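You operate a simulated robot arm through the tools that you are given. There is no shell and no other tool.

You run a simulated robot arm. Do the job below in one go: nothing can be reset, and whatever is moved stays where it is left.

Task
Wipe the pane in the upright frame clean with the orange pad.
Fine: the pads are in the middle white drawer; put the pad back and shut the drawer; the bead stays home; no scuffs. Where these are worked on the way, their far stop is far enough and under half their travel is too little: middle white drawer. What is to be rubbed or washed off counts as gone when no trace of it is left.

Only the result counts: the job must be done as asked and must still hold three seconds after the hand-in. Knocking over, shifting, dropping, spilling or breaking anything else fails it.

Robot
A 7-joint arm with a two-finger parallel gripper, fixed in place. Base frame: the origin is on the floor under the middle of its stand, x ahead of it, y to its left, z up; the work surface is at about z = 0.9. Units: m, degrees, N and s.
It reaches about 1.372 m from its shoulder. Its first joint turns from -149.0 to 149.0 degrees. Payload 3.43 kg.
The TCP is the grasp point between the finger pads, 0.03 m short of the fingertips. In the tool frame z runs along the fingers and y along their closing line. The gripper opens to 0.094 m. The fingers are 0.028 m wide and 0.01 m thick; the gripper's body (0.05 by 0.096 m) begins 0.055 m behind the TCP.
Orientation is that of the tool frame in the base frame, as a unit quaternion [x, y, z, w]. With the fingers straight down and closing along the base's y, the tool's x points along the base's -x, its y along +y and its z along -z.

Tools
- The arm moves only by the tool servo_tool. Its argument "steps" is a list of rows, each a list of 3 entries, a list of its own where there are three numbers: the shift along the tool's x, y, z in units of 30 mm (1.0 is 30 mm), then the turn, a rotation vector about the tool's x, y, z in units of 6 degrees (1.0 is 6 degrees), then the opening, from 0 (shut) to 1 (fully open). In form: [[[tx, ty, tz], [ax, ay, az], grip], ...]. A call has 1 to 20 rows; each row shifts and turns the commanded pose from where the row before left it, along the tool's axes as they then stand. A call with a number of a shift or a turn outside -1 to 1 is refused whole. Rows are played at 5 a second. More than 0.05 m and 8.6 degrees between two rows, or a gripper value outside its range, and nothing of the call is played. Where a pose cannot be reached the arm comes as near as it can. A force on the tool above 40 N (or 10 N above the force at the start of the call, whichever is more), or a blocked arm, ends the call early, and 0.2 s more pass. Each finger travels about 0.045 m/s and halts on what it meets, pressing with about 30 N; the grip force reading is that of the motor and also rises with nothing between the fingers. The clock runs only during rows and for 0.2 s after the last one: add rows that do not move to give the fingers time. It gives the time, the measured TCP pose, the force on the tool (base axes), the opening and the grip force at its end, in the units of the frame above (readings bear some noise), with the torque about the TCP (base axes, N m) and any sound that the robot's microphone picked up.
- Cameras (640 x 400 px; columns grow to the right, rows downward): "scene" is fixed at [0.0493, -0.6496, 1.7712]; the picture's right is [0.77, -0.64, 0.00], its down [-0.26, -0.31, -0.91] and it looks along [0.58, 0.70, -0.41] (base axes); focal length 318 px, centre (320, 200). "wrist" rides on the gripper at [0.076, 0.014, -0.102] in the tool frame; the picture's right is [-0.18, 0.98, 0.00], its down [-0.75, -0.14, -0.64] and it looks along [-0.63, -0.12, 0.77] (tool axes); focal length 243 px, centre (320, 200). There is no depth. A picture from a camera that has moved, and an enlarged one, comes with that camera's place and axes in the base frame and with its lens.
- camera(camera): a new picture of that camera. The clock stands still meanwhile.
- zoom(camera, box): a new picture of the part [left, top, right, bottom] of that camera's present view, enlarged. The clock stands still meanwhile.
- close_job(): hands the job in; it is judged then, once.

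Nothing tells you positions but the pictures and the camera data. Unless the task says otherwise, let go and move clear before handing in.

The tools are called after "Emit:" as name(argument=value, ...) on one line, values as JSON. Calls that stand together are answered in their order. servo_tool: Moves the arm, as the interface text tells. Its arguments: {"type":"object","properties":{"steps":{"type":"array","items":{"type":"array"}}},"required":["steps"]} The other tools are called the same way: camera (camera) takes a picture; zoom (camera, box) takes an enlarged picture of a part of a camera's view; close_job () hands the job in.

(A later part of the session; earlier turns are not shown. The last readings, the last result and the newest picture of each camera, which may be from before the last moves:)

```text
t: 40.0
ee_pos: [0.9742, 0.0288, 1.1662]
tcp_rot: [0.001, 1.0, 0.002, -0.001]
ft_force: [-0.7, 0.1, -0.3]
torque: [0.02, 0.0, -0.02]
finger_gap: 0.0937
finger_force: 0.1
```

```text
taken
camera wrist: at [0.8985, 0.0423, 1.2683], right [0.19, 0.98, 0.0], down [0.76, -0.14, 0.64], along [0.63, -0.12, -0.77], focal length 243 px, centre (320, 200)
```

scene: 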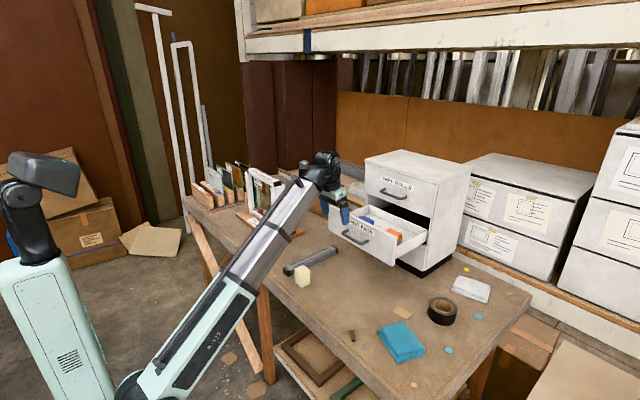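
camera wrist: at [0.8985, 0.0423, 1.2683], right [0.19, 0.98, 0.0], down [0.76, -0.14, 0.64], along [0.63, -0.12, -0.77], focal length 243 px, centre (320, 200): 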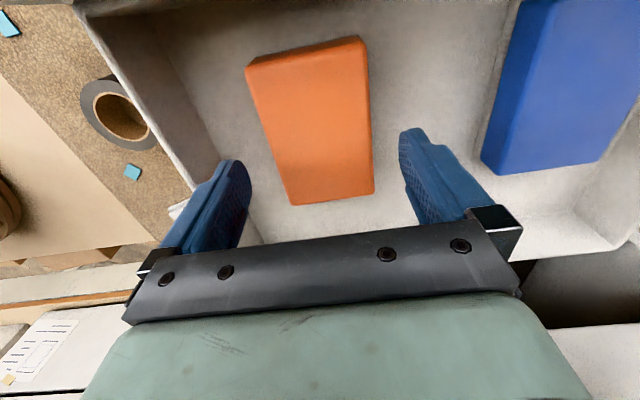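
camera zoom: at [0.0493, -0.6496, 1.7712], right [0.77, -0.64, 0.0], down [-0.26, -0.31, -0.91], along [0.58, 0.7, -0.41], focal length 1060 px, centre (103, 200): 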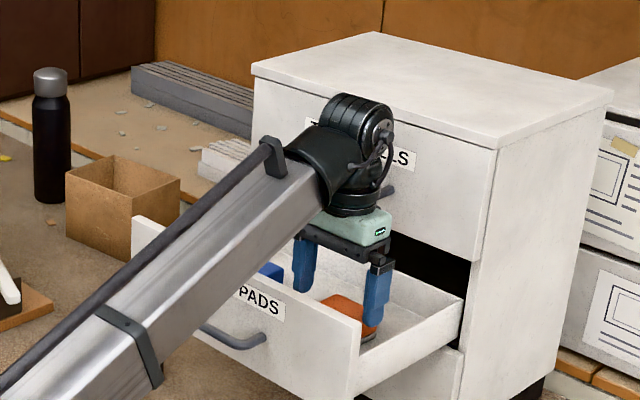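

The hand is aligned over the pad. I'll shift it 10 mm back to keep the wrist clear of the top drawer's handle, then go down the rest of the way.

Emit:
servo_tool(steps=[[[0.35, 0.03, 0.2], [0, 0, 0], 1], [[0, 0, 0.4], [0, 0, 0], 1], [[0, 0, 0.4], [0, 0, 0], 1], [[0, 0, 0.27], [0, 0, 0], 1], [[0, 0, 0], [0, 0, 0], 1]])

Emit:
camera(camera="wrist")

Emit:
zoom(camera="scene", box=[340, 160, 440, 260])

```text
t: 41.2
ee_pos: [0.9627, 0.0305, 1.1286]
tcp_rot: [0.001, 1.0, 0.002, 0.0]
ft_force: [-0.3, 0.6, 0.3]
torque: [0.01, 0.01, -0.01]
finger_gap: 0.0939
finger_force: 0.1
```

```text
taken
camera wrist: at [0.8876, 0.0442, 1.2303], right [0.19, 0.98, 0.0], down [0.76, -0.14, 0.64], along [0.63, -0.12, -0.77], focal length 243 px, centre (320, 200)
```

wrist: 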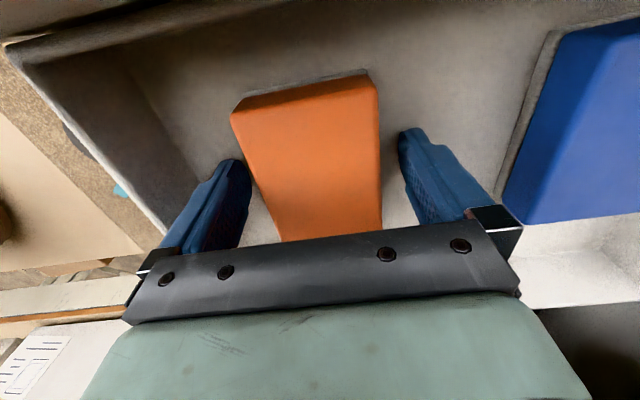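

```text
4.00 times, centred on (390, 210) of scene
camera zoom: at [0.0493, -0.6496, 1.7712], right [0.77, -0.64, 0.0], down [-0.26, -0.31, -0.91], along [0.58, 0.7, -0.41], focal length 1272 px, centre (40, 160)
```

zoom: 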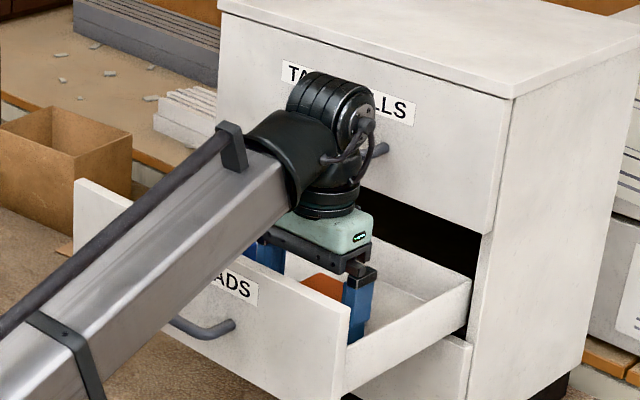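

The fingers straddle the pad evenly with no contact. Closing on it now.

Emit:
servo_tool(steps=[[[0, 0, 0], [0, 0, 0], 0.8], [[0, 0, 0], [0, 0, 0], 0.7], [[0, 0, 0], [0, 0, 0], 0.6], [[0, 0, 0], [0, 0, 0], 0.5], [[0, 0, 0], [0, 0, 0], 0.4], [[0, 0, 0], [0, 0, 0], 0.4]])

Emit:
camera(camera="wrist")

```text
t: 42.6
ee_pos: [0.9634, 0.0318, 1.1272]
tcp_rot: [0.001, 1.0, 0.002, -0.002]
ft_force: [-0.4, -0.5, 0.0]
torque: [-0.06, -0.03, -0.01]
finger_gap: 0.0696
finger_force: 30.1
```

```text
taken
camera wrist: at [0.8876, 0.0441, 1.2303], right [0.19, 0.98, 0.0], down [0.76, -0.14, 0.64], along [0.63, -0.12, -0.77], focal length 243 px, centre (320, 200)
```

wrist: 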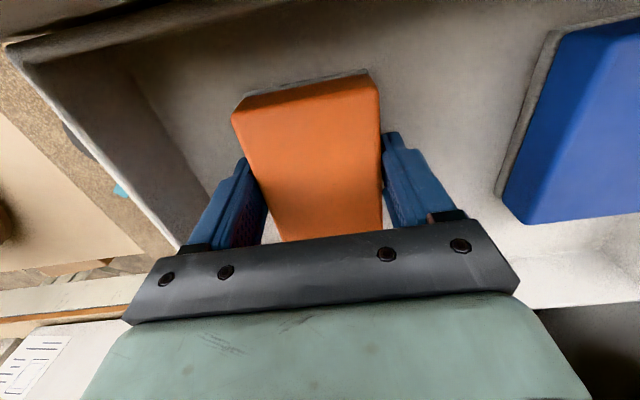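

The pad is held (gap 69.6 mm, 30 N). I'll lift it straight up about 10 cm.

Emit:
servo_tool(steps=[[[0, 0, -0.3], [0, 0, 0], 0.4], [[0, 0, -0.5], [0, 0, 0], 0.4], [[0, 0, -0.7], [0, 0, 0], 0.4], [[0, 0, -0.7], [0, 0, 0], 0.4], [[0, 0, -0.7], [0, 0, 0], 0.4], [[0, 0, -0.6], [0, 0, 0], 0.4], [[0, 0, 0], [0, 0, 0], 0.4]])

Emit:
camera(camera="wrist")

Emit:
zoom(camera="scene", box=[310, 130, 440, 260])

```text
t: 44.0
ee_pos: [0.9648, 0.0299, 1.2217]
tcp_rot: [0.001, 1.0, 0.002, 0.005]
ft_force: [7.2, -0.5, -12.0]
torque: [-0.01, -0.06, -0.04]
finger_gap: 0.0697
finger_force: 29.3
stopped in row 6: the force on the tool passed its limit at 46 N (the readings are from after the stop); the commanded pose is now the measured one
```

```text
taken
camera wrist: at [0.8893, 0.0433, 1.3241], right [0.19, 0.98, 0.0], down [0.75, -0.14, 0.65], along [0.64, -0.12, -0.76], focal length 243 px, centre (320, 200)
```

wrist: 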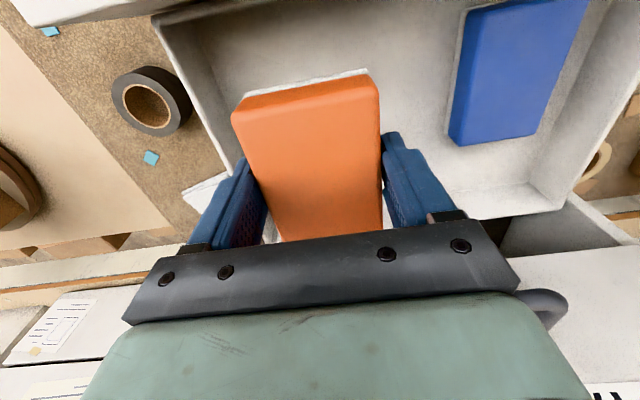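

```text
3.08 times, centred on (375, 195) of scene
camera zoom: at [0.0493, -0.6496, 1.7712], right [0.77, -0.64, 0.0], down [-0.26, -0.31, -0.91], along [0.58, 0.7, -0.41], focal length 979 px, centre (151, 215)
```

zoom: 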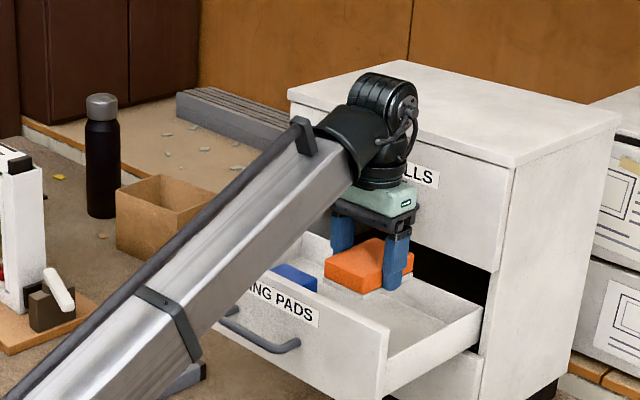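

The pad is in hand, but lifting straight up folds the wrist against its limit at this height. I'll tilt the fingers forward gradually while rising and easing back from the top drawer's handle.

Emit:
servo_tool(steps=[[[0, 0, 0.05], [0, -0.7, 0], 0.4], [[0.3, 0, 0], [0, -1, 0], 0.4], [[0.3, 0, -0.3], [0, -1, 0], 0.4], [[0.1, 0, -0.4], [0, -1, 0], 0.4], [[-0.1, 0, -0.4], [0, -1, 0], 0.4], [[-0.3, 0, -0.5], [0, -0.3, 0], 0.4], [[-0.3, 0, -0.55], [0, 0, 0], 0.4], [[-0.3, 0, -0.55], [0, 0, 0], 0.4], [[0, 0, 0], [0, 0, 0], 0.4]])

Emit:
zoom(camera="scene", box=[310, 130, 440, 260])

```text
t: 46.0
ee_pos: [0.9382, 0.0289, 1.3051]
tcp_rot: [0.001, 0.965, 0.001, 0.261]
ft_force: [-0.4, 0.9, -2.1]
torque: [0.01, 0.02, 0.0]
finger_gap: 0.0697
finger_force: 30.0
```

```text
3.08 times, centred on (375, 195) of scene
camera zoom: at [0.0493, -0.6496, 1.7712], right [0.77, -0.64, 0.0], down [-0.26, -0.31, -0.91], along [0.58, 0.7, -0.41], focal length 979 px, centre (151, 215)
```

zoom: 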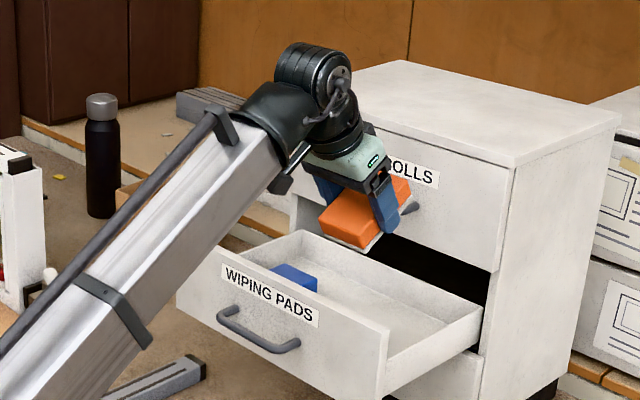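

The pad is clear of the drawer at (0.94, 0.03, 1.305), tilted 30°. Next I'll carry it in a wide arc on the robot side toward the front of the frame.

Emit:
servo_tool(steps=[[[0.4, 0.6, -0.3], [0, 0, 0], 0.4], [[0.65, 1, -0.3], [0, 0, 0], 0.4], [[0.65, 1, -0.3], [0, 0, 0], 0.4], [[0.65, 1, -0.3], [0, 0, 0], 0.4], [[0.65, 1, -0.3], [0, 0, 0], 0.4], [[0.65, 1, -0.3], [0, 0, 0], 0.4], [[0.65, 1, -0.3], [0, 0, 0], 0.4], [[0.65, 1, -0.3], [0, -0.5, 0], 0.4], [[0.65, 1, -0.3], [0, -0.5, 0], 0.4], [[0.6, 1, -0.4], [0, -0.5, 0], 0.4], [[0.6, 1, -0.4], [0, -0.5, 0], 0.4], [[0.5, 1, -0.5], [0, -0.5, 0], 0.4], [[0.5, 1, -0.5], [0, -0.5, 0], 0.4], [[0, 0, 0], [0, 0, 0], 0.4]])

Emit:
camera(camera="scene")

Emit:
camera(camera="wrist")

```text
t: 49.0
ee_pos: [0.6669, 0.4072, 1.2893]
tcp_rot: [0.001, 0.912, 0.001, 0.41]
ft_force: [0.2, -0.2, -0.7]
torque: [0.02, 0.05, -0.03]
finger_gap: 0.0699
finger_force: 30.2
```

```text
taken
```

scene: 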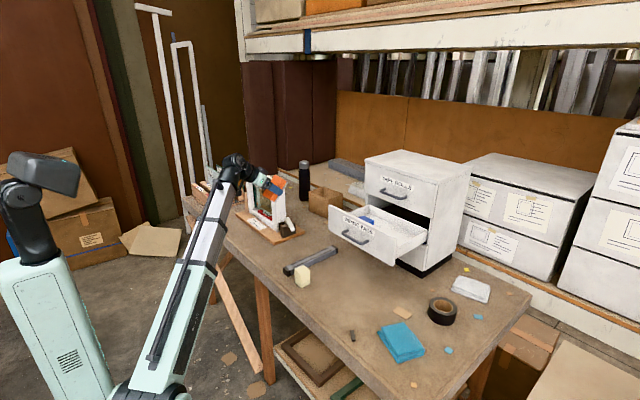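

```text
taken
camera wrist: at [0.5403, 0.4221, 1.3002], right [0.12, 0.98, 0.14], down [0.02, -0.14, 0.99], along [0.99, -0.12, -0.04], focal length 243 px, centre (320, 200)
```

wrist: 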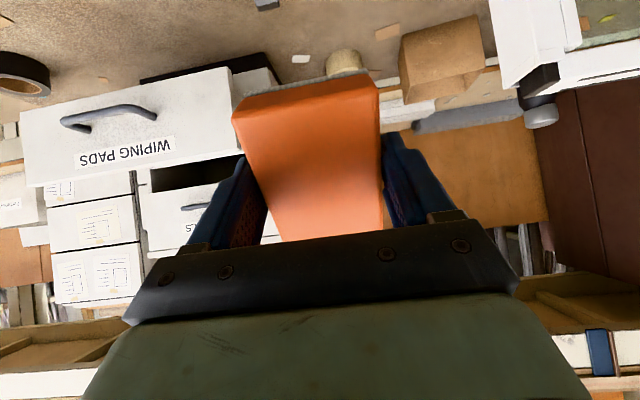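

I'm at (0.667, 0.407, 1.289). I'll continue toward +y until opposite the pane while levelling the tool.

Emit:
servo_tool(steps=[[[0.2, 1, -0.2], [0, -0.55, 0], 0.4], [[0.2, 1, -0.2], [0, -0.55, 0], 0.4], [[0.2, 1, -0.2], [0, -0.55, 0], 0.4], [[0.2, 1, -0.2], [0, -0.55, 0], 0.4], [[0.2, 1, 0], [0, -0.55, 0], 0.4], [[0.3, 1, 0], [0, -0.55, 0], 0.4], [[0.3, 1, 0], [0, -0.55, 0], 0.4], [[0.3, 1, 0], [0, -0.55, 0], 0.4], [[0.3, 1, 0], [0, -0.55, 0], 0.4], [[0.3, 1, 0], [0, -0.55, 0], 0.4], [[0.3, 1, 0], [0, -0.55, 0], 0.4], [[0.3, 1, 0], [0, -0.55, 0], 0.4], [[0.3, 1, 0], [0, -0.33, 0], 0.4], [[0, 0, 0], [0, 0, 0], 0.4]])

Emit:
camera(camera="wrist")

Emit:
camera(camera="scene")

```text
t: 52.0
ee_pos: [0.6139, 0.7992, 1.2091]
tcp_rot: [0.003, 0.707, 0.0, 0.707]
ft_force: [-0.5, -0.4, -1.5]
torque: [0.02, -0.04, 0.01]
finger_gap: 0.0697
finger_force: 29.5
```

```text
taken
camera wrist: at [0.5113, 0.8134, 1.1335], right [0.0, 0.98, 0.19], down [-0.64, -0.14, 0.75], along [0.77, -0.12, 0.63], focal length 243 px, centre (320, 200)
```

wrist: 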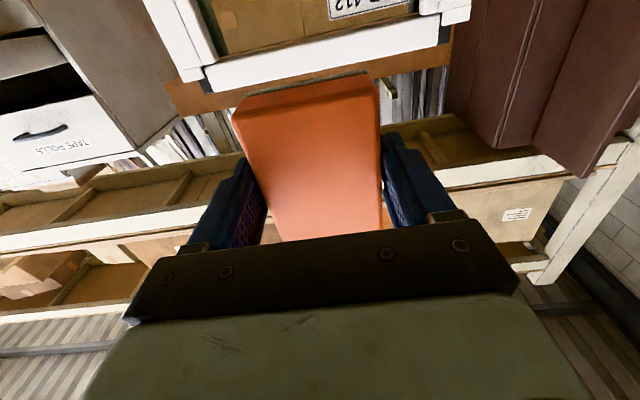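

```text
taken
```

scene: 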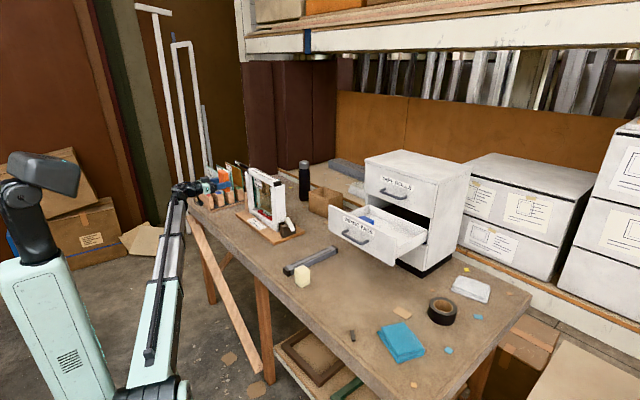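

The pad now faces the frame from x = 0.61 at y = 0.80, with the tool level. I'll lower it to pane height, still about 17 cm in front, and inspect the pane.

Emit:
servo_tool(steps=[[[0.8, 0, 0], [0, 0, 0], 0.4], [[0.8, 0, 0], [0, 0, 0], 0.4], [[0.8, 0, 0], [0, 0, 0], 0.4], [[0.8, 0, 0], [0, 0, 0], 0.4], [[0.7, 0, 0], [0, 0, 0], 0.4], [[0.7, 0, 0], [0, 0, 0], 0.4], [[0, 0, 0], [0, 0, 0], 0.4]])

Emit:
camera(camera="wrist")

Emit:
zoom(camera="scene", box=[170, 140, 320, 250])

```text
t: 53.5
ee_pos: [0.6128, 0.7998, 1.0714]
tcp_rot: [0.002, 0.707, 0.001, 0.707]
ft_force: [0.3, 0.9, -0.9]
torque: [-0.03, 0.03, 0.02]
finger_gap: 0.07
finger_force: 29.8
```

```text
taken
camera wrist: at [0.5112, 0.8139, 0.9957], right [0.0, 0.98, 0.19], down [-0.64, -0.14, 0.75], along [0.77, -0.12, 0.63], focal length 243 px, centre (320, 200)
```

wrist: 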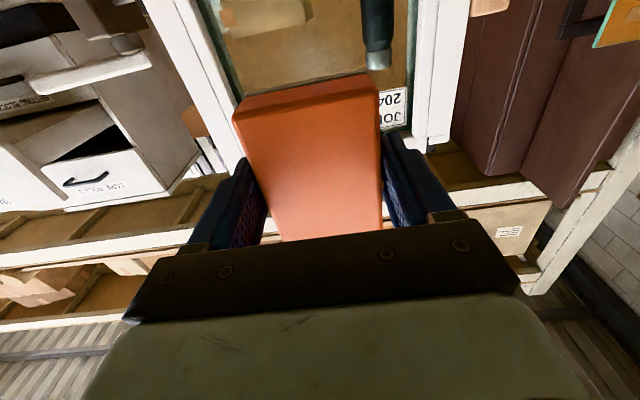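

```text
3.64 times, centred on (245, 195) of scene
camera zoom: at [0.0493, -0.6496, 1.7712], right [0.77, -0.64, 0.0], down [-0.26, -0.31, -0.91], along [0.58, 0.7, -0.41], focal length 1157 px, centre (593, 218)
```

zoom: 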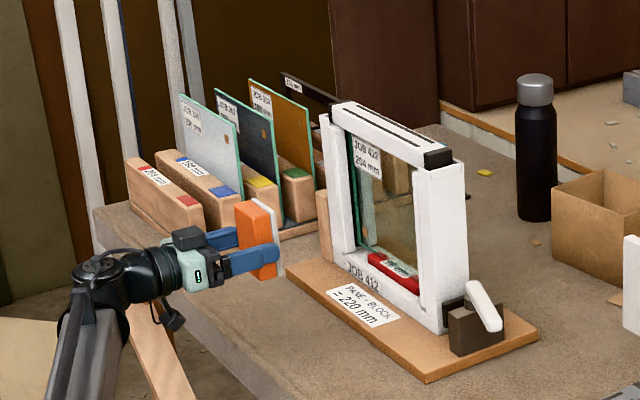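

The felt face looks toward the pane. Before wiping I want an unobstructed look at the dirt, so I'll sidestep 14 cm.

Emit:
servo_tool(steps=[[[0, -0.9, 0], [0, 0, 0], 0.4], [[0, -1, 0], [0, 0, 0], 0.4], [[0, -1, 0], [0, 0, 0], 0.4], [[0, -1, 0], [0, 0, 0], 0.4], [[0, -0.9, 0], [0, 0, 0], 0.4], [[0, 0, 0], [0, 0, 0], 0.4]])

Emit:
camera(camera="wrist")

Emit:
zoom(camera="wrist", box=[370, 0, 560, 119])

```text
t: 55.0
ee_pos: [0.613, 0.6552, 1.0714]
tcp_rot: [0.001, 0.707, 0.001, 0.707]
ft_force: [0.0, -0.9, -0.5]
torque: [0.0, -0.02, 0.01]
finger_gap: 0.0697
finger_force: 29.6
```

```text
taken
camera wrist: at [0.5103, 0.6696, 0.9956], right [0.0, 0.98, 0.19], down [-0.64, -0.14, 0.75], along [0.77, -0.12, 0.63], focal length 243 px, centre (320, 200)
```

wrist: 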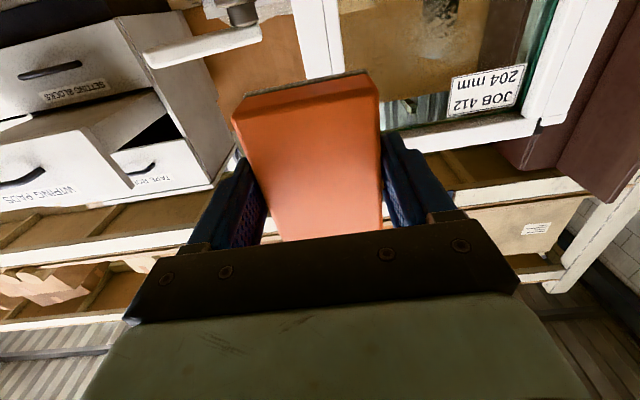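

```text
3.36 times, centred on (465, 60) of wrist
camera zoom: at [0.5103, 0.6696, 0.9956], right [0.0, 0.98, 0.19], down [-0.64, -0.14, 0.75], along [0.77, -0.12, 0.63], focal length 816 px, centre (-167, 672)
```

zoom: 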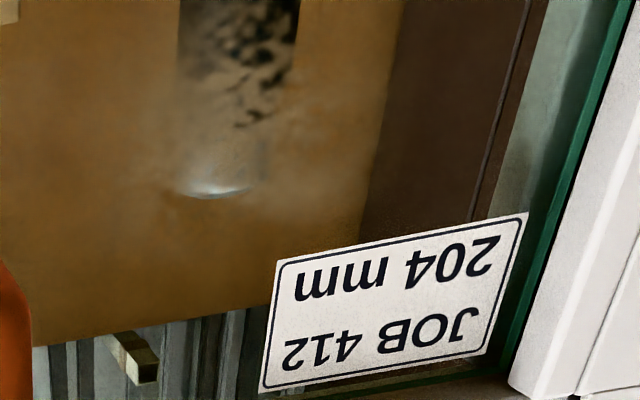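

The smudge shows against the dark bottle; with the label as reference the pane face is at x ≈ 0.845. The dirt covers roughly y 0.76–0.85, z 1.02–1.085, and the paper label starts at z 1.10, y 0.82, so I'll stay below it. I'll move to y 0.80, z 1.035 and approach to just short of the glass.

Emit:
servo_tool(steps=[[[0.3, 1, 0], [0, 0, 0], 0.4], [[0.3, 1, 0], [0, 0, 0], 0.4], [[0.3, 1, 0], [0, 0, 0], 0.4], [[0.3, 1, 0], [0, 0, 0], 0.4], [[0, 0.83, 0], [0, 0, 0], 0.4], [[0, 0, 1], [0, 0, 0], 0.4], [[0, 0, 1], [0, 0, 0], 0.4], [[0, 0, 1], [0, 0, 0], 0.4], [[0, 0, 1], [0, 0, 0], 0.4], [[0, 0, 1], [0, 0, 0], 0.4], [[0, 0, 0.5], [0, 0, 0], 0.4], [[0, 0, 0], [0, 0, 0], 0.4]])

Emit:
camera(camera="wrist")

Emit:
zoom(camera="scene", box=[210, 150, 310, 250])

```text
t: 57.5
ee_pos: [0.7784, 0.7991, 1.035]
tcp_rot: [0.002, 0.708, 0.001, 0.706]
ft_force: [0.2, -0.1, -1.6]
torque: [0.0, 0.0, 0.03]
finger_gap: 0.0699
finger_force: 30.6
```

```text
taken
camera wrist: at [0.6763, 0.8136, 0.959], right [0.0, 0.98, 0.19], down [-0.64, -0.14, 0.75], along [0.77, -0.12, 0.63], focal length 243 px, centre (320, 200)
```

wrist: 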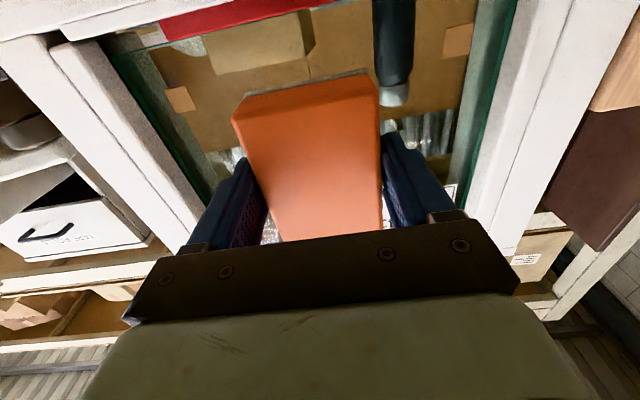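

```text
4.00 times, centred on (260, 200) of scene
camera zoom: at [0.0493, -0.6496, 1.7712], right [0.77, -0.64, 0.0], down [-0.26, -0.31, -0.91], along [0.58, 0.7, -0.41], focal length 1272 px, centre (560, 200)
```

zoom: 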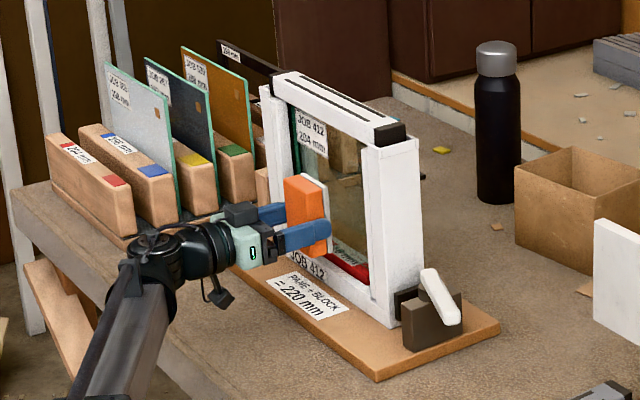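

The pad is lined up inside the frame opening. I'll creep forward until it just touches the glass.

Emit:
servo_tool(steps=[[[0, 0, 0.15], [0, 0, 0], 0.4], [[0, 0, 0.15], [0, 0, 0], 0.4], [[0, 0, 0.1], [0, 0, 0], 0.4], [[0, 0, 0], [0, 0, 0], 0.4]])

```text
t: 58.5
ee_pos: [0.7893, 0.7991, 1.0355]
tcp_rot: [0.002, 0.708, 0.001, 0.706]
ft_force: [-0.4, 1.1, -1.1]
torque: [0.01, 0.01, 0.05]
finger_gap: 0.07
finger_force: 30.1
```

Emit:
servo_tool(steps=[[[0, 0, 0.07], [0, 0, 0], 0.4], [[0, 0, 0.07], [0, 0, 0], 0.4], [[0, 0, 0], [0, 0, 0], 0.4]])

```text
t: 59.4
ee_pos: [0.7944, 0.7997, 1.0351]
tcp_rot: [0.002, 0.708, 0.0, 0.707]
ft_force: [-0.5, 0.0, -0.4]
torque: [0.02, 0.0, 0.01]
finger_gap: 0.0697
finger_force: 29.6
```

Emit:
servo_tool(steps=[[[0, 0, 0.05], [0, 0, 0], 0.4], [[0, 0, 0.05], [0, 0, 0], 0.4], [[0, 0, 0], [0, 0, 0], 0.4]])

```text
t: 60.1
ee_pos: [0.7983, 0.8002, 1.036]
tcp_rot: [0.001, 0.707, 0.001, 0.707]
ft_force: [0.1, 0.7, -0.8]
torque: [0.02, 0.02, -0.01]
finger_gap: 0.0698
finger_force: 30.1
```

Emit:
servo_tool(steps=[[[0, 0, 0.04], [0, 0, 0], 0.4], [[0, 0, 0.04], [0, 0, 0], 0.4], [[0, 0, 0], [0, 0, 0], 0.4]])

Emit:
zoom(camera="scene", box=[240, 160, 290, 230])

```text
t: 61.0
ee_pos: [0.8006, 0.7995, 1.0351]
tcp_rot: [0.001, 0.708, 0.002, 0.706]
ft_force: [-0.2, 0.1, -0.9]
torque: [0.01, 0.02, 0.0]
finger_gap: 0.0702
finger_force: 30.4
```

```text
5.71 times, centred on (265, 195) of scene
camera zoom: at [0.0493, -0.6496, 1.7712], right [0.77, -0.64, 0.0], down [-0.26, -0.31, -0.91], along [0.58, 0.7, -0.41], focal length 1818 px, centre (634, 229)
```

zoom: 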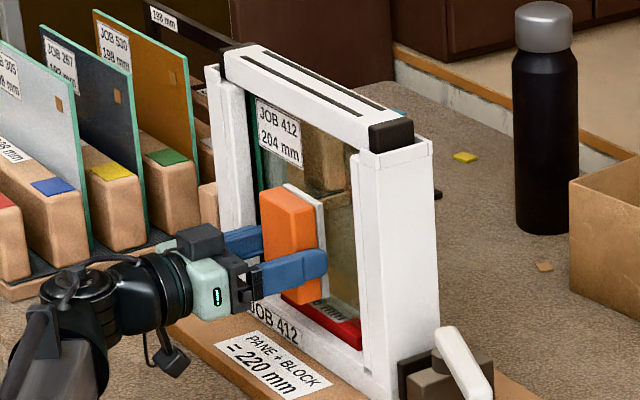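

Emit:
zoom(camera="scene", box=[255, 185, 280, 220])

Emit:
zoom(camera="wrist", box=[180, 40, 460, 250])

```text
11.43 times, centred on (268, 202) of scene
camera zoom: at [0.0493, -0.6496, 1.7712], right [0.77, -0.64, 0.0], down [-0.26, -0.31, -0.91], along [0.58, 0.7, -0.41], focal length 3635 px, centre (920, 171)
```

zoom: 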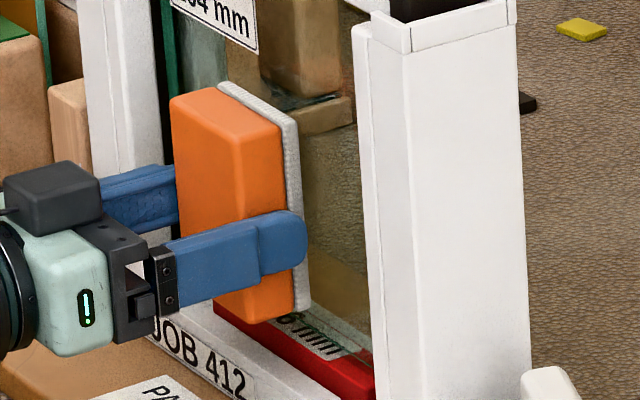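

```text
1.90 times, centred on (320, 145) of wrist
camera zoom: at [0.6985, 0.814, 0.9594], right [0.0, 0.98, 0.19], down [-0.64, -0.14, 0.75], along [0.77, -0.12, 0.63], focal length 462 px, centre (320, 305)
```

zoom: 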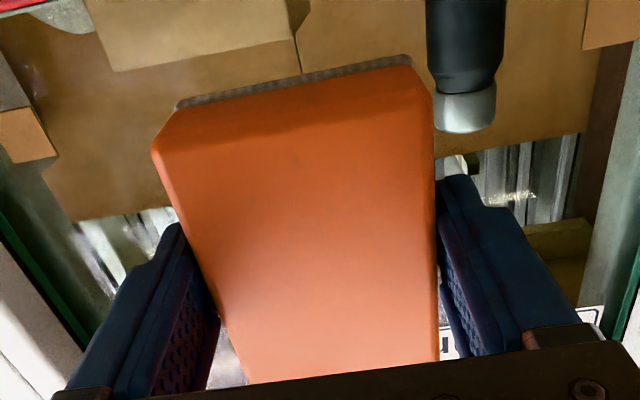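

The fingertips sit about a centimetre behind the felt face, good. I'll continue in 1 mm steps until a light contact force appears.

Emit:
servo_tool(steps=[[[0, 0, 0.035], [0, 0, 0], 0.4], [[0, 0, 0.035], [0, 0, 0], 0.4], [[0, 0, 0], [0, 0, 0], 0.4]])

```text
t: 61.8
ee_pos: [0.8021, 0.7996, 1.0357]
tcp_rot: [0.003, 0.708, 0.0, 0.706]
ft_force: [0.4, 0.2, -0.7]
torque: [-0.01, -0.01, -0.01]
finger_gap: 0.07
finger_force: 29.7
```

Emit:
servo_tool(steps=[[[0, 0, 0.035], [0, 0, 0], 0.4], [[0, 0, 0.035], [0, 0, 0], 0.4], [[0, 0, 0], [0, 0, 0], 0.4]])

```text
t: 62.5
ee_pos: [0.8054, 0.799, 1.0365]
tcp_rot: [0.001, 0.708, 0.001, 0.707]
ft_force: [0.1, -0.2, -0.9]
torque: [0.02, 0.05, 0.04]
finger_gap: 0.0699
finger_force: 29.6
```

Emit:
servo_tool(steps=[[[0, 0, 0.035], [0, 0, 0], 0.4], [[0, 0, 0.035], [0, 0, 0], 0.4], [[0, 0, 0], [0, 0, 0], 0.4]])

```text
t: 63.4
ee_pos: [0.8076, 0.7988, 1.035]
tcp_rot: [0.001, 0.708, 0.001, 0.707]
ft_force: [-0.7, 0.8, -1.4]
torque: [-0.01, 0.01, -0.02]
finger_gap: 0.0699
finger_force: 30.3
```

Emit:
servo_tool(steps=[[[0, 0, 0.035], [0, 0, 0], 0.4], [[0, 0, 0.035], [0, 0, 0], 0.4], [[0, 0, 0], [0, 0, 0], 0.4]])

Emit:
zoom(camera="scene", box=[240, 170, 290, 220])

```text
t: 64.2
ee_pos: [0.8085, 0.798, 1.0352]
tcp_rot: [0.002, 0.708, 0.0, 0.707]
ft_force: [-0.2, -0.1, -0.9]
torque: [-0.03, 0.04, -0.03]
finger_gap: 0.0701
finger_force: 29.7
```

```text
8.00 times, centred on (265, 195) of scene
camera zoom: at [0.0493, -0.6496, 1.7712], right [0.77, -0.64, 0.0], down [-0.26, -0.31, -0.91], along [0.58, 0.7, -0.41], focal length 2545 px, centre (760, 240)
```

zoom: 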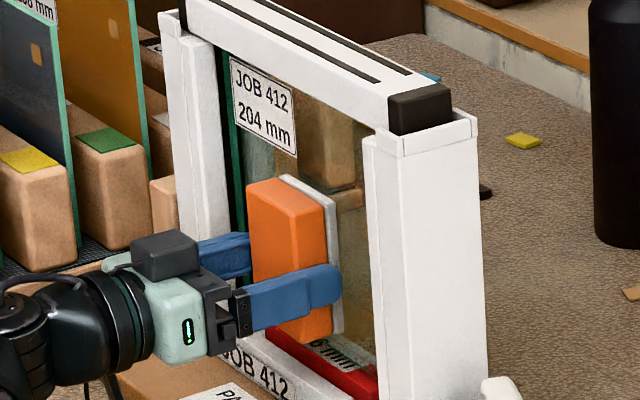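

Emit:
servo_tool(steps=[[[0, 0, 0.035], [0, 0, 0], 0.4], [[0, 0, 0.035], [0, 0, 0], 0.4], [[0, 0, 0], [0, 0, 0], 0.4]])

```text
t: 65.0
ee_pos: [0.8111, 0.7995, 1.0348]
tcp_rot: [0.002, 0.708, 0.0, 0.707]
ft_force: [-0.6, 0.4, -2.0]
torque: [0.03, 0.04, 0.02]
finger_gap: 0.0701
finger_force: 30.1
```

Emit:
servo_tool(steps=[[[0, 0, 0.035], [0, 0, 0], 0.4], [[0, 0, 0.035], [0, 0, 0], 0.4], [[0, 0, 0], [0, 0, 0], 0.4]])

```text
t: 65.8
ee_pos: [0.8128, 0.801, 1.0367]
tcp_rot: [0.001, 0.708, 0.001, 0.707]
ft_force: [-3.2, 0.1, -1.8]
torque: [-0.01, 0.18, -0.01]
finger_gap: 0.0696
finger_force: 30.3
```

Light contact: 3 N, first at the pad's lower edge. I'll tip the pad very slightly (about 0.5°) to seat it flatter and press a touch more.

Emit:
servo_tool(steps=[[[0, 0, 0], [0, 0.08, 0], 0.4], [[0, 0, 0.025], [0, 0, 0], 0.4], [[0, 0, 0], [0, 0, 0], 0.4]])

```text
t: 66.5
ee_pos: [0.8136, 0.8003, 1.0364]
tcp_rot: [0.002, 0.71, 0.0, 0.704]
ft_force: [-3.6, -0.7, -1.3]
torque: [0.0, 0.19, 0.04]
finger_gap: 0.07
finger_force: 30.3
```

Emit:
servo_tool(steps=[[[0, 0, 0], [0, 0.12, 0], 0.4], [[0, 0, 0.02], [0, 0, 0], 0.4], [[0, 0, 0], [0, 0, 0], 0.4]])

```text
t: 67.3
ee_pos: [0.8137, 0.7999, 1.036]
tcp_rot: [0.001, 0.715, 0.001, 0.699]
ft_force: [-4.3, 0.7, -0.1]
torque: [0.02, 0.14, 0.15]
finger_gap: 0.0699
finger_force: 30.7
```

Emit:
servo_tool(steps=[[[0, 0, 0], [-0.04, 0.08, 0], 0.4], [[0, 0, 0.02], [0, 0, 0], 0.4], [[0, 0, 0], [0, 0, 0], 0.4]])

```text
t: 68.2
ee_pos: [0.8151, 0.7987, 1.0355]
tcp_rot: [-0.001, 0.718, 0.003, 0.696]
ft_force: [-5.9, 1.7, 0.5]
torque: [-0.03, -0.36, 0.15]
finger_gap: 0.0698
finger_force: 29.8
```

Emit:
servo_tool(steps=[[[0, 0, 0], [-0.03, -0.06, 0], 0.4], [[0, 0, 0.0], [0, 0, 0], 0.4], [[0, 0, 0], [0, 0, 0], 0.4]])

```text
t: 69.0
ee_pos: [0.8149, 0.7989, 1.0349]
tcp_rot: [-0.001, 0.715, 0.003, 0.699]
ft_force: [-2.8, -0.6, -1.4]
torque: [0.03, -0.12, -0.1]
finger_gap: 0.0698
finger_force: 30.1
```

The pad is now nearly flat on the glass. I'll press slightly more and make a first short stroke sideways to see how the forces behave.

Emit:
servo_tool(steps=[[[0, 0, 0.03], [0, 0, 0], 0.4], [[0, 0.2, 0], [0, 0, 0], 0.4], [[0, 0.3, 0], [0, 0, 0], 0.4], [[0, 0.3, 0], [0, 0, 0], 0.4], [[0, 0.3, 0], [0, 0, 0], 0.4], [[0, 0, 0], [0, 0, 0], 0.4]])

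```text
t: 70.3
ee_pos: [0.8167, 0.8323, 1.0362]
tcp_rot: [-0.001, 0.716, 0.004, 0.698]
ft_force: [-1.1, 0.7, -0.4]
torque: [0.03, -0.01, -0.02]
finger_gap: 0.0698
finger_force: 29.9
```

Emit:
servo_tool(steps=[[[0, 0, 0.03], [0, 0, 0], 0.4], [[0, 0, 0.0], [0, 0, 0], 0.4]])

Emit:
zoom(camera="scene", box=[225, 155, 305, 235])

Emit:
camera(camera="wrist")

```text
t: 71.0
ee_pos: [0.8162, 0.833, 1.0361]
tcp_rot: [-0.001, 0.715, 0.004, 0.699]
ft_force: [-6.7, -1.7, -0.8]
torque: [0.05, -0.38, -0.23]
finger_gap: 0.0698
finger_force: 30.4
```

```text
5.00 times, centred on (265, 195) of scene
camera zoom: at [0.0493, -0.6496, 1.7712], right [0.77, -0.64, 0.0], down [-0.26, -0.31, -0.91], along [0.58, 0.7, -0.41], focal length 1590 px, centre (595, 225)
```

zoom: 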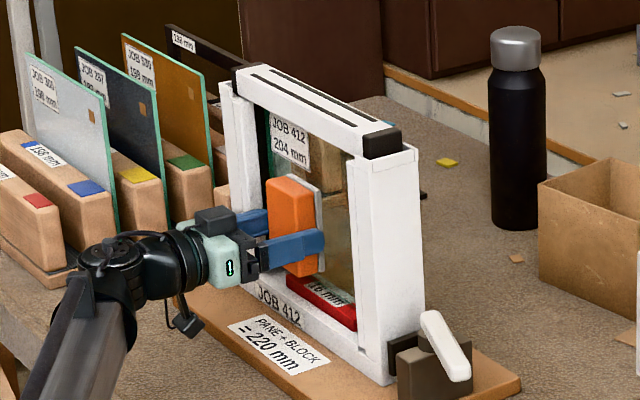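

```text
taken
camera wrist: at [0.7129, 0.8459, 0.9625], right [0.0, 0.98, 0.19], down [-0.62, -0.15, 0.77], along [0.78, -0.12, 0.61], focal length 243 px, centre (320, 200)
```

wrist: 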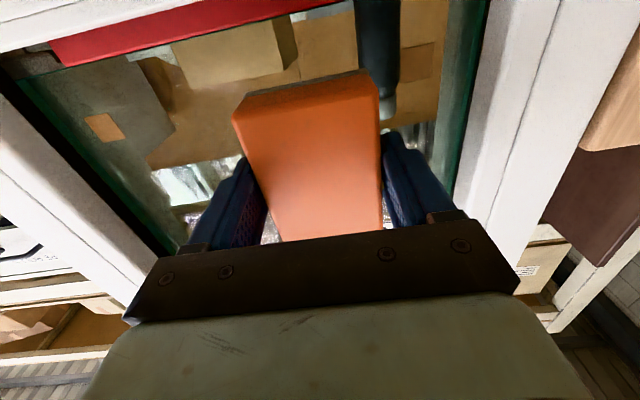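

Emit:
servo_tool(steps=[[[0, 0, 0], [0.04, -0.05, 0], 0.4], [[0, 0, 0.0], [0, 0, 0], 0.4], [[0, 0, 0.0], [0, 0, 0], 0.4]])

```text
t: 71.8
ee_pos: [0.816, 0.8324, 1.0357]
tcp_rot: [0.0, 0.714, 0.002, 0.7]
ft_force: [-3.8, 1.7, -0.4]
torque: [-0.09, -0.22, 0.22]
finger_gap: 0.0701
finger_force: 29.4
```

Emit:
servo_tool(steps=[[[0, 0, 0.01], [-0.02, -0.06, 0], 0.4], [[0, 0, 0.0], [0, 0, 0], 0.4], [[0, 0, 0.0], [0, 0, 0], 0.4]])

```text
t: 72.5
ee_pos: [0.8174, 0.8323, 1.0366]
tcp_rot: [0.0, 0.712, 0.003, 0.703]
ft_force: [-2.2, 0.6, -1.6]
torque: [-0.05, -0.12, 0.07]
finger_gap: 0.0699
finger_force: 30.0
```

Emit:
servo_tool(steps=[[[0, 0, 0.025], [-0.01, -0.03, 0], 0.4], [[0, 0, 0.0], [0, 0, 0], 0.4], [[0, 0, 0.0], [0, 0, 0], 0.4]])

```text
t: 73.3
ee_pos: [0.8176, 0.8308, 1.035]
tcp_rot: [-0.001, 0.71, 0.003, 0.704]
ft_force: [-4.4, -0.8, -2.0]
torque: [0.1, -0.17, -0.09]
finger_gap: 0.0699
finger_force: 30.0
```

The pad sits flat with about 4 N. I'll press to around 7 N and stroke toward -y, reading the force on the way.

Emit:
servo_tool(steps=[[[0, 0, 0.02], [0, -0.02, 0], 0.4], [[0, -0.25, 0], [0, 0, 0], 0.4], [[0, -0.25, 0], [0, 0, 0], 0.4], [[0, -0.25, 0], [0, 0, 0], 0.4], [[0, -0.25, 0], [0, 0, 0], 0.4]])

```text
t: 74.5
ee_pos: [0.8178, 0.8009, 1.0363]
tcp_rot: [-0.001, 0.71, 0.004, 0.704]
ft_force: [-6.0, 1.3, -1.6]
torque: [-0.1, -0.32, -0.02]
finger_gap: 0.07
finger_force: 30.3
```

Emit:
servo_tool(steps=[[[0, -0.3, 0], [0, -0.02, 0], 0.4], [[0, -0.3, 0], [0, 0, 0], 0.4], [[0, -0.3, 0], [0, 0, 0], 0.4], [[0, -0.3, 0], [0, 0, 0], 0.4], [[0, -0.3, 0], [0, 0, 0], 0.4]])

```text
t: 75.8
ee_pos: [0.8191, 0.7575, 1.0367]
tcp_rot: [-0.001, 0.709, 0.003, 0.705]
ft_force: [-12.0, 3.1, -1.1]
torque: [0.03, 0.12, 0.02]
finger_gap: 0.0698
finger_force: 29.5
```

Emit:
servo_tool(steps=[[[0, 0.3, -0.015], [0, 0, 0], 0.4], [[0, 0.3, 0], [0, 0, 0], 0.4], [[0, 0.3, 0], [0, 0, 0], 0.4], [[0, 0.3, 0.005], [0, 0, 0], 0.4], [[0, 0.3, 0.005], [0, 0, 0], 0.4], [[0, 0.3, 0.005], [0, 0, 0], 0.4], [[0, 0.3, 0], [0, 0, 0], 0.4], [[0, 0.3, 0], [0, 0, 0], 0.4], [[0, 0.3, 0], [0, 0, 0], 0.4], [[0, 0.3, 0], [0, 0, 0], 0.4]])

```text
t: 78.0
ee_pos: [0.8181, 0.8472, 1.0342]
tcp_rot: [0.0, 0.709, 0.002, 0.705]
ft_force: [0.7, -0.4, -1.7]
torque: [0.04, -0.01, 0.03]
finger_gap: 0.0699
finger_force: 30.0
```

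Emit:
servo_tool(steps=[[[0, 0, 0.03], [0.03, 0, 0], 0.4], [[0, 0, 0], [0, 0, 0], 0.4]])

```text
t: 78.5
ee_pos: [0.8187, 0.8475, 1.0363]
tcp_rot: [0.0, 0.71, 0.003, 0.704]
ft_force: [-6.8, -0.3, -1.6]
torque: [-0.01, 0.03, 0.23]
finger_gap: 0.0699
finger_force: 30.6
```

Emit:
servo_tool(steps=[[[0, -0.3, 0.003], [-0.015, 0, 0], 0.4], [[0, -0.3, -0.003], [0, 0, 0], 0.4], [[0, -0.3, -0.003], [0, 0, 0], 0.4], [[0, -0.3, -0.003], [0, 0, 0], 0.4], [[0, -0.3, -0.003], [0, 0, 0], 0.4]])

```text
t: 79.8
ee_pos: [0.8185, 0.8025, 1.0351]
tcp_rot: [-0.001, 0.709, 0.003, 0.705]
ft_force: [-11.4, 3.6, -2.0]
torque: [0.0, -0.06, 0.12]
finger_gap: 0.0701
finger_force: 30.3
```

Emit:
servo_tool(steps=[[[0, -0.3, -0.015], [0, 0, 0], 0.4], [[0, -0.3, -0.008], [0, 0, 0], 0.4], [[0, -0.3, -0.005], [0, 0, 0], 0.4], [[0, -0.3, -0.005], [0, 0, 0], 0.4], [[0, -0.3, -0.005], [0, 0, 0], 0.4], [[0, -0.2, -0.005], [0, 0, 0], 0.4]])

```text
t: 81.2
ee_pos: [0.8185, 0.7519, 1.035]
tcp_rot: [0.001, 0.709, 0.002, 0.705]
ft_force: [-5.0, 1.7, -0.8]
torque: [-0.03, -0.04, 0.19]
finger_gap: 0.0698
finger_force: 30.3
```

Emit:
servo_tool(steps=[[[0, 0.3, 0.01], [0, 0, 0], 0.4], [[0, 0.3, 0.005], [0, 0, 0], 0.4], [[0, 0.3, 0.005], [0, 0, 0], 0.4], [[0, 0.3, 0.005], [0, 0, 0], 0.4], [[0, 0.3, 0.005], [0, 0, 0], 0.4], [[0, 0.3, 0.005], [0, 0, 0], 0.4]])

```text
t: 82.5
ee_pos: [0.8189, 0.8066, 1.0354]
tcp_rot: [-0.001, 0.709, 0.003, 0.705]
ft_force: [-0.9, 0.5, -0.7]
torque: [-0.01, 0.02, -0.01]
finger_gap: 0.0698
finger_force: 30.1
```

The force depends somewhat on stroke direction. I'll back out and check what the strokes so far have done.

Emit:
servo_tool(steps=[[[0, 0, -0.5], [0, 0, 0], 0.4], [[0, 0, -1], [0, 0, 0], 0.4], [[0, 0, -1], [0, 0, 0], 0.4], [[0, 0, -1], [0, 0, 0], 0.4], [[0, -0.5, -1], [0, 0, 0], 0.4], [[0, -0.5, -1], [0, 0, 0], 0.4], [[0, -1, -1], [0, 0, 0], 0.4], [[-0.3, -1, -0.3], [0, 0, 0], 0.4], [[-0.3, -1, 0], [0, 0, 0], 0.4], [[-0.3, -1, 0], [0, 0, 0], 0.4], [[-0.3, 0, 0], [0, 0, 0], 0.4], [[0, 0, 0], [0, 0, 0], 0.4]])

Emit:
camera(camera="wrist")

Emit:
zoom(camera="wrist", box=[370, 0, 560, 119])

```text
t: 85.2
ee_pos: [0.616, 0.6546, 1.072]
tcp_rot: [0.0, 0.709, 0.003, 0.705]
ft_force: [0.4, 0.6, -2.1]
torque: [-0.02, 0.04, -0.03]
finger_gap: 0.0699
finger_force: 30.2
```

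```text
taken
camera wrist: at [0.514, 0.6686, 0.9972], right [0.0, 0.98, 0.19], down [-0.64, -0.15, 0.76], along [0.77, -0.12, 0.63], focal length 243 px, centre (320, 200)
```

wrist: 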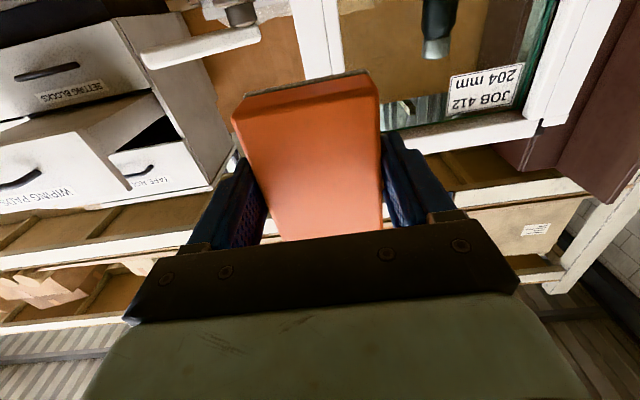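

```text
3.36 times, centred on (465, 60) of wrist
camera zoom: at [0.514, 0.6686, 0.9972], right [0.0, 0.98, 0.19], down [-0.64, -0.15, 0.76], along [0.77, -0.12, 0.63], focal length 816 px, centre (-167, 672)
```

zoom: 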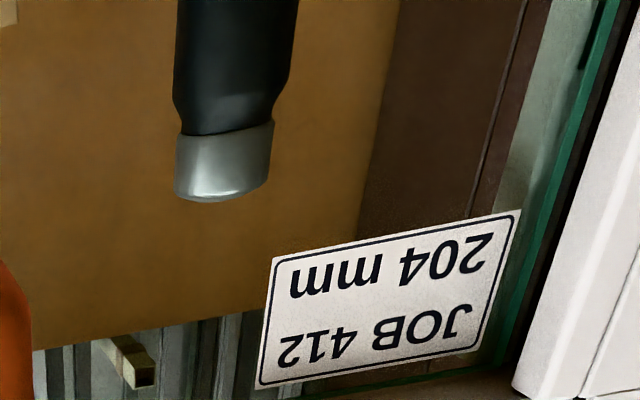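

The brown smudge has disappeared where it stood in front of the bottle, so it was on this side. I also want to compare the pane's seating with the start, so I'll go back to my first viewpoint.

Emit:
servo_tool(steps=[[[-1, 0.3, 0], [0, 0, 0], 0.4], [[-1, 0.4, 0], [0, 0, 0], 0.4], [[-1, 0.4, 0], [0, 0, 0], 0.4], [[-1, 0.5, 0], [0, 0, 0], 0.4], [[-1, 0.5, -0.3], [0, 0.5, 0], 0.4], [[-0.8, 0.5, -0.3], [0, 1, 0], 0.4], [[0, 0.5, -0.3], [0, 1, 0], 0.4], [[0, 0.5, -0.3], [0, 1, 0], 0.4], [[0, 0.5, -0.3], [0, 1, 0], 0.4], [[0, 0.3, -0.3], [0, 1, 0], 0.4], [[0, 0, -0.3], [0, 1, 0], 0.4], [[0, 0, -0.2], [0, 1, 0], 0.4], [[0, 0, 0], [0, 1, 0], 0.4], [[0, 0, 0], [0, 0.5, 0], 0.4], [[0, 0, 0], [0, 0, 0], 0.4]])

Emit:
camera(camera="wrist")

Emit:
zoom(camera="scene", box=[235, 160, 305, 245])

```text
t: 88.3
ee_pos: [0.553, 0.7851, 1.2677]
tcp_rot: [-0.001, 0.952, 0.002, 0.306]
ft_force: [-0.7, -0.2, -1.0]
torque: [0.03, 0.01, -0.01]
finger_gap: 0.07
finger_force: 29.3
```

```text
taken
camera wrist: at [0.4327, 0.7989, 1.3063], right [0.15, 0.98, 0.11], down [0.24, -0.14, 0.96], along [0.96, -0.11, -0.26], focal length 243 px, centre (320, 200)
```

wrist: 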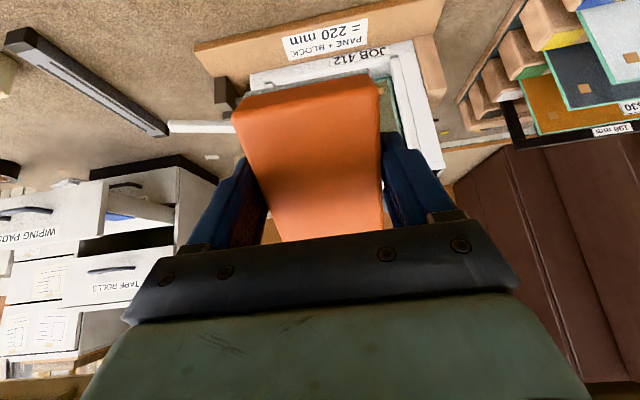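

```text
4.71 times, centred on (270, 202) of scene
camera zoom: at [0.0493, -0.6496, 1.7712], right [0.77, -0.64, 0.0], down [-0.26, -0.31, -0.91], along [0.58, 0.7, -0.41], focal length 1497 px, centre (555, 188)
```

zoom: 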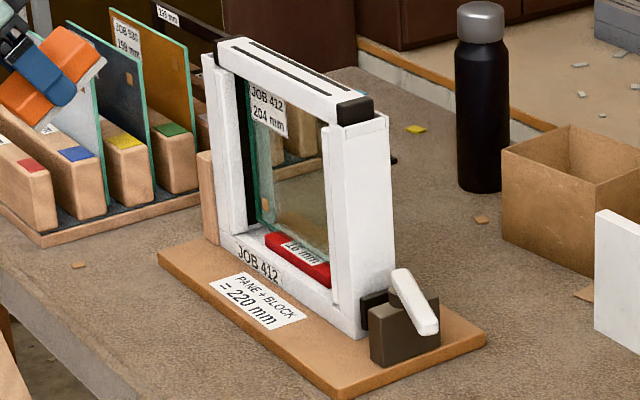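

The pane seems to have shifted a few millimetres inside its rebate (back and toward -y) while the bead hasn't moved. I'll sidestep so the pane is unobstructed and examine it closely.

Emit:
servo_tool(steps=[[[0, -1, 0], [0, 0, 0], 0.4], [[0, -1, 0], [0, 0, 0], 0.4], [[0, -1, 0], [0, 0, 0], 0.4], [[0, -1, 0], [0, 0, 0], 0.4], [[0, -1, 0], [0, 0, 0], 0.4], [[0, -1, 0], [0, 0, 0], 0.4], [[0, -1, 0], [0, 0, 0], 0.4], [[0, 0, 0], [0, 0, 0], 0.4]])

Emit:
camera(camera="wrist")

Emit:
zoom(camera="wrist", box=[370, 0, 600, 220])

```text
t: 90.2
ee_pos: [0.5536, 0.5771, 1.2654]
tcp_rot: [-0.001, 0.952, 0.002, 0.306]
ft_force: [0.0, -0.1, -1.0]
torque: [0.0, 0.04, -0.01]
finger_gap: 0.0703
finger_force: 29.9
```

```text
taken
camera wrist: at [0.4336, 0.5895, 1.3046], right [0.15, 0.98, 0.11], down [0.24, -0.14, 0.96], along [0.96, -0.11, -0.26], focal length 243 px, centre (320, 200)
```

wrist: 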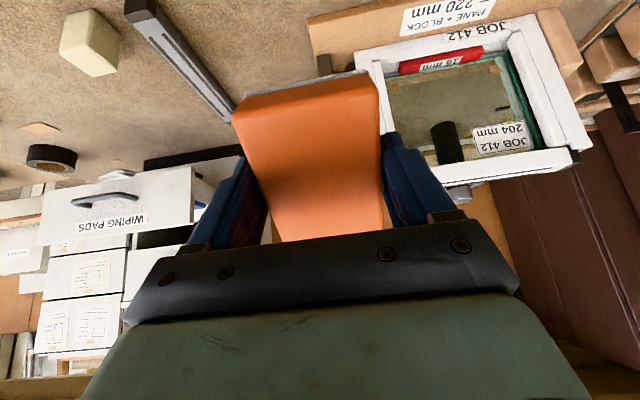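

```text
1.82 times, centred on (485, 110) of wrist
camera zoom: at [0.4336, 0.5895, 1.3046], right [0.15, 0.98, 0.11], down [0.24, -0.14, 0.96], along [0.96, -0.11, -0.26], focal length 441 px, centre (20, 364)
```

zoom: 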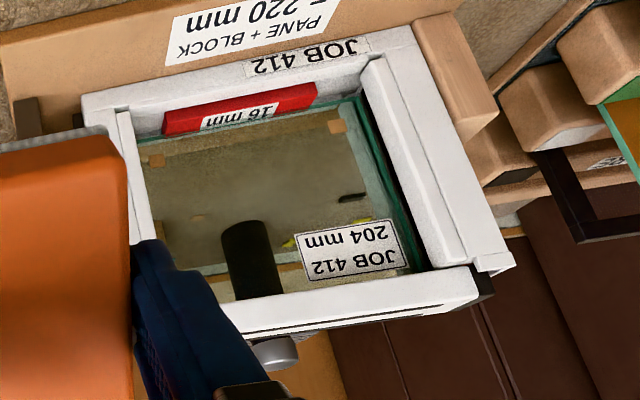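

Emit:
zoom(camera="wrist", box=[490, 30, 590, 190])

Emit:
zoom(camera="wrist", box=[385, 35, 545, 165])

Emit:
zoom(camera="scene", box=[238, 165, 288, 225])

```text
2.50 times, centred on (540, 110) of wrist
camera zoom: at [0.4336, 0.5895, 1.3046], right [0.15, 0.98, 0.11], down [0.24, -0.14, 0.96], along [0.96, -0.11, -0.26], focal length 606 px, centre (-230, 425)
```

zoom: 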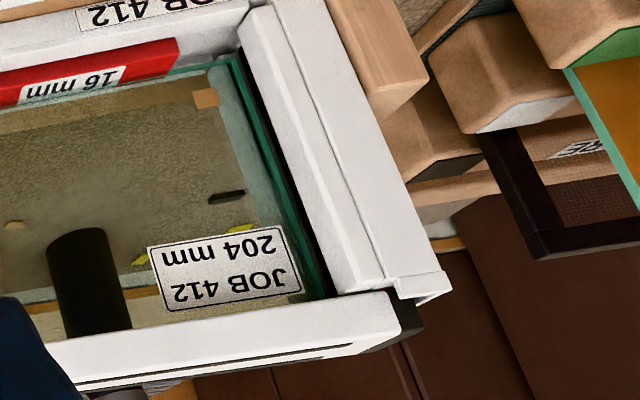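

```text
3.08 times, centred on (465, 100) of wrist
camera zoom: at [0.4336, 0.5895, 1.3046], right [0.15, 0.98, 0.11], down [0.24, -0.14, 0.96], along [0.96, -0.11, -0.26], focal length 746 px, centre (-126, 508)
```

zoom: 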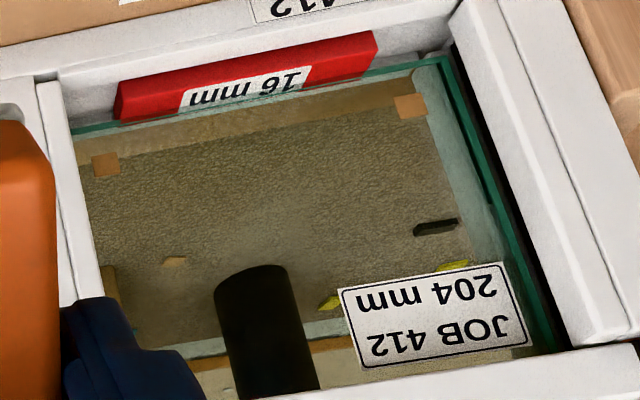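

```text
6.67 times, centred on (263, 195) of scene
camera zoom: at [0.0493, -0.6496, 1.7712], right [0.77, -0.64, 0.0], down [-0.26, -0.31, -0.91], along [0.58, 0.7, -0.41], focal length 2120 px, centre (700, 233)
```

zoom: 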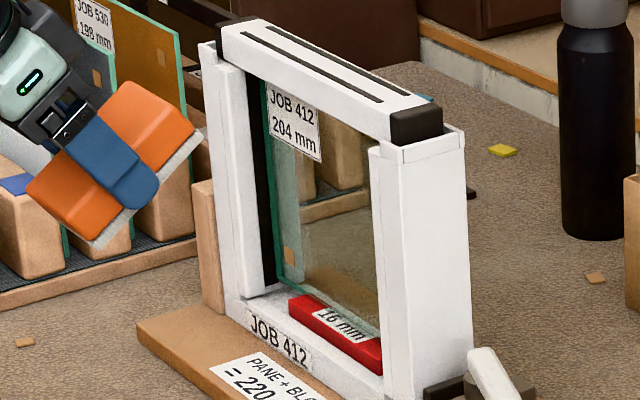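

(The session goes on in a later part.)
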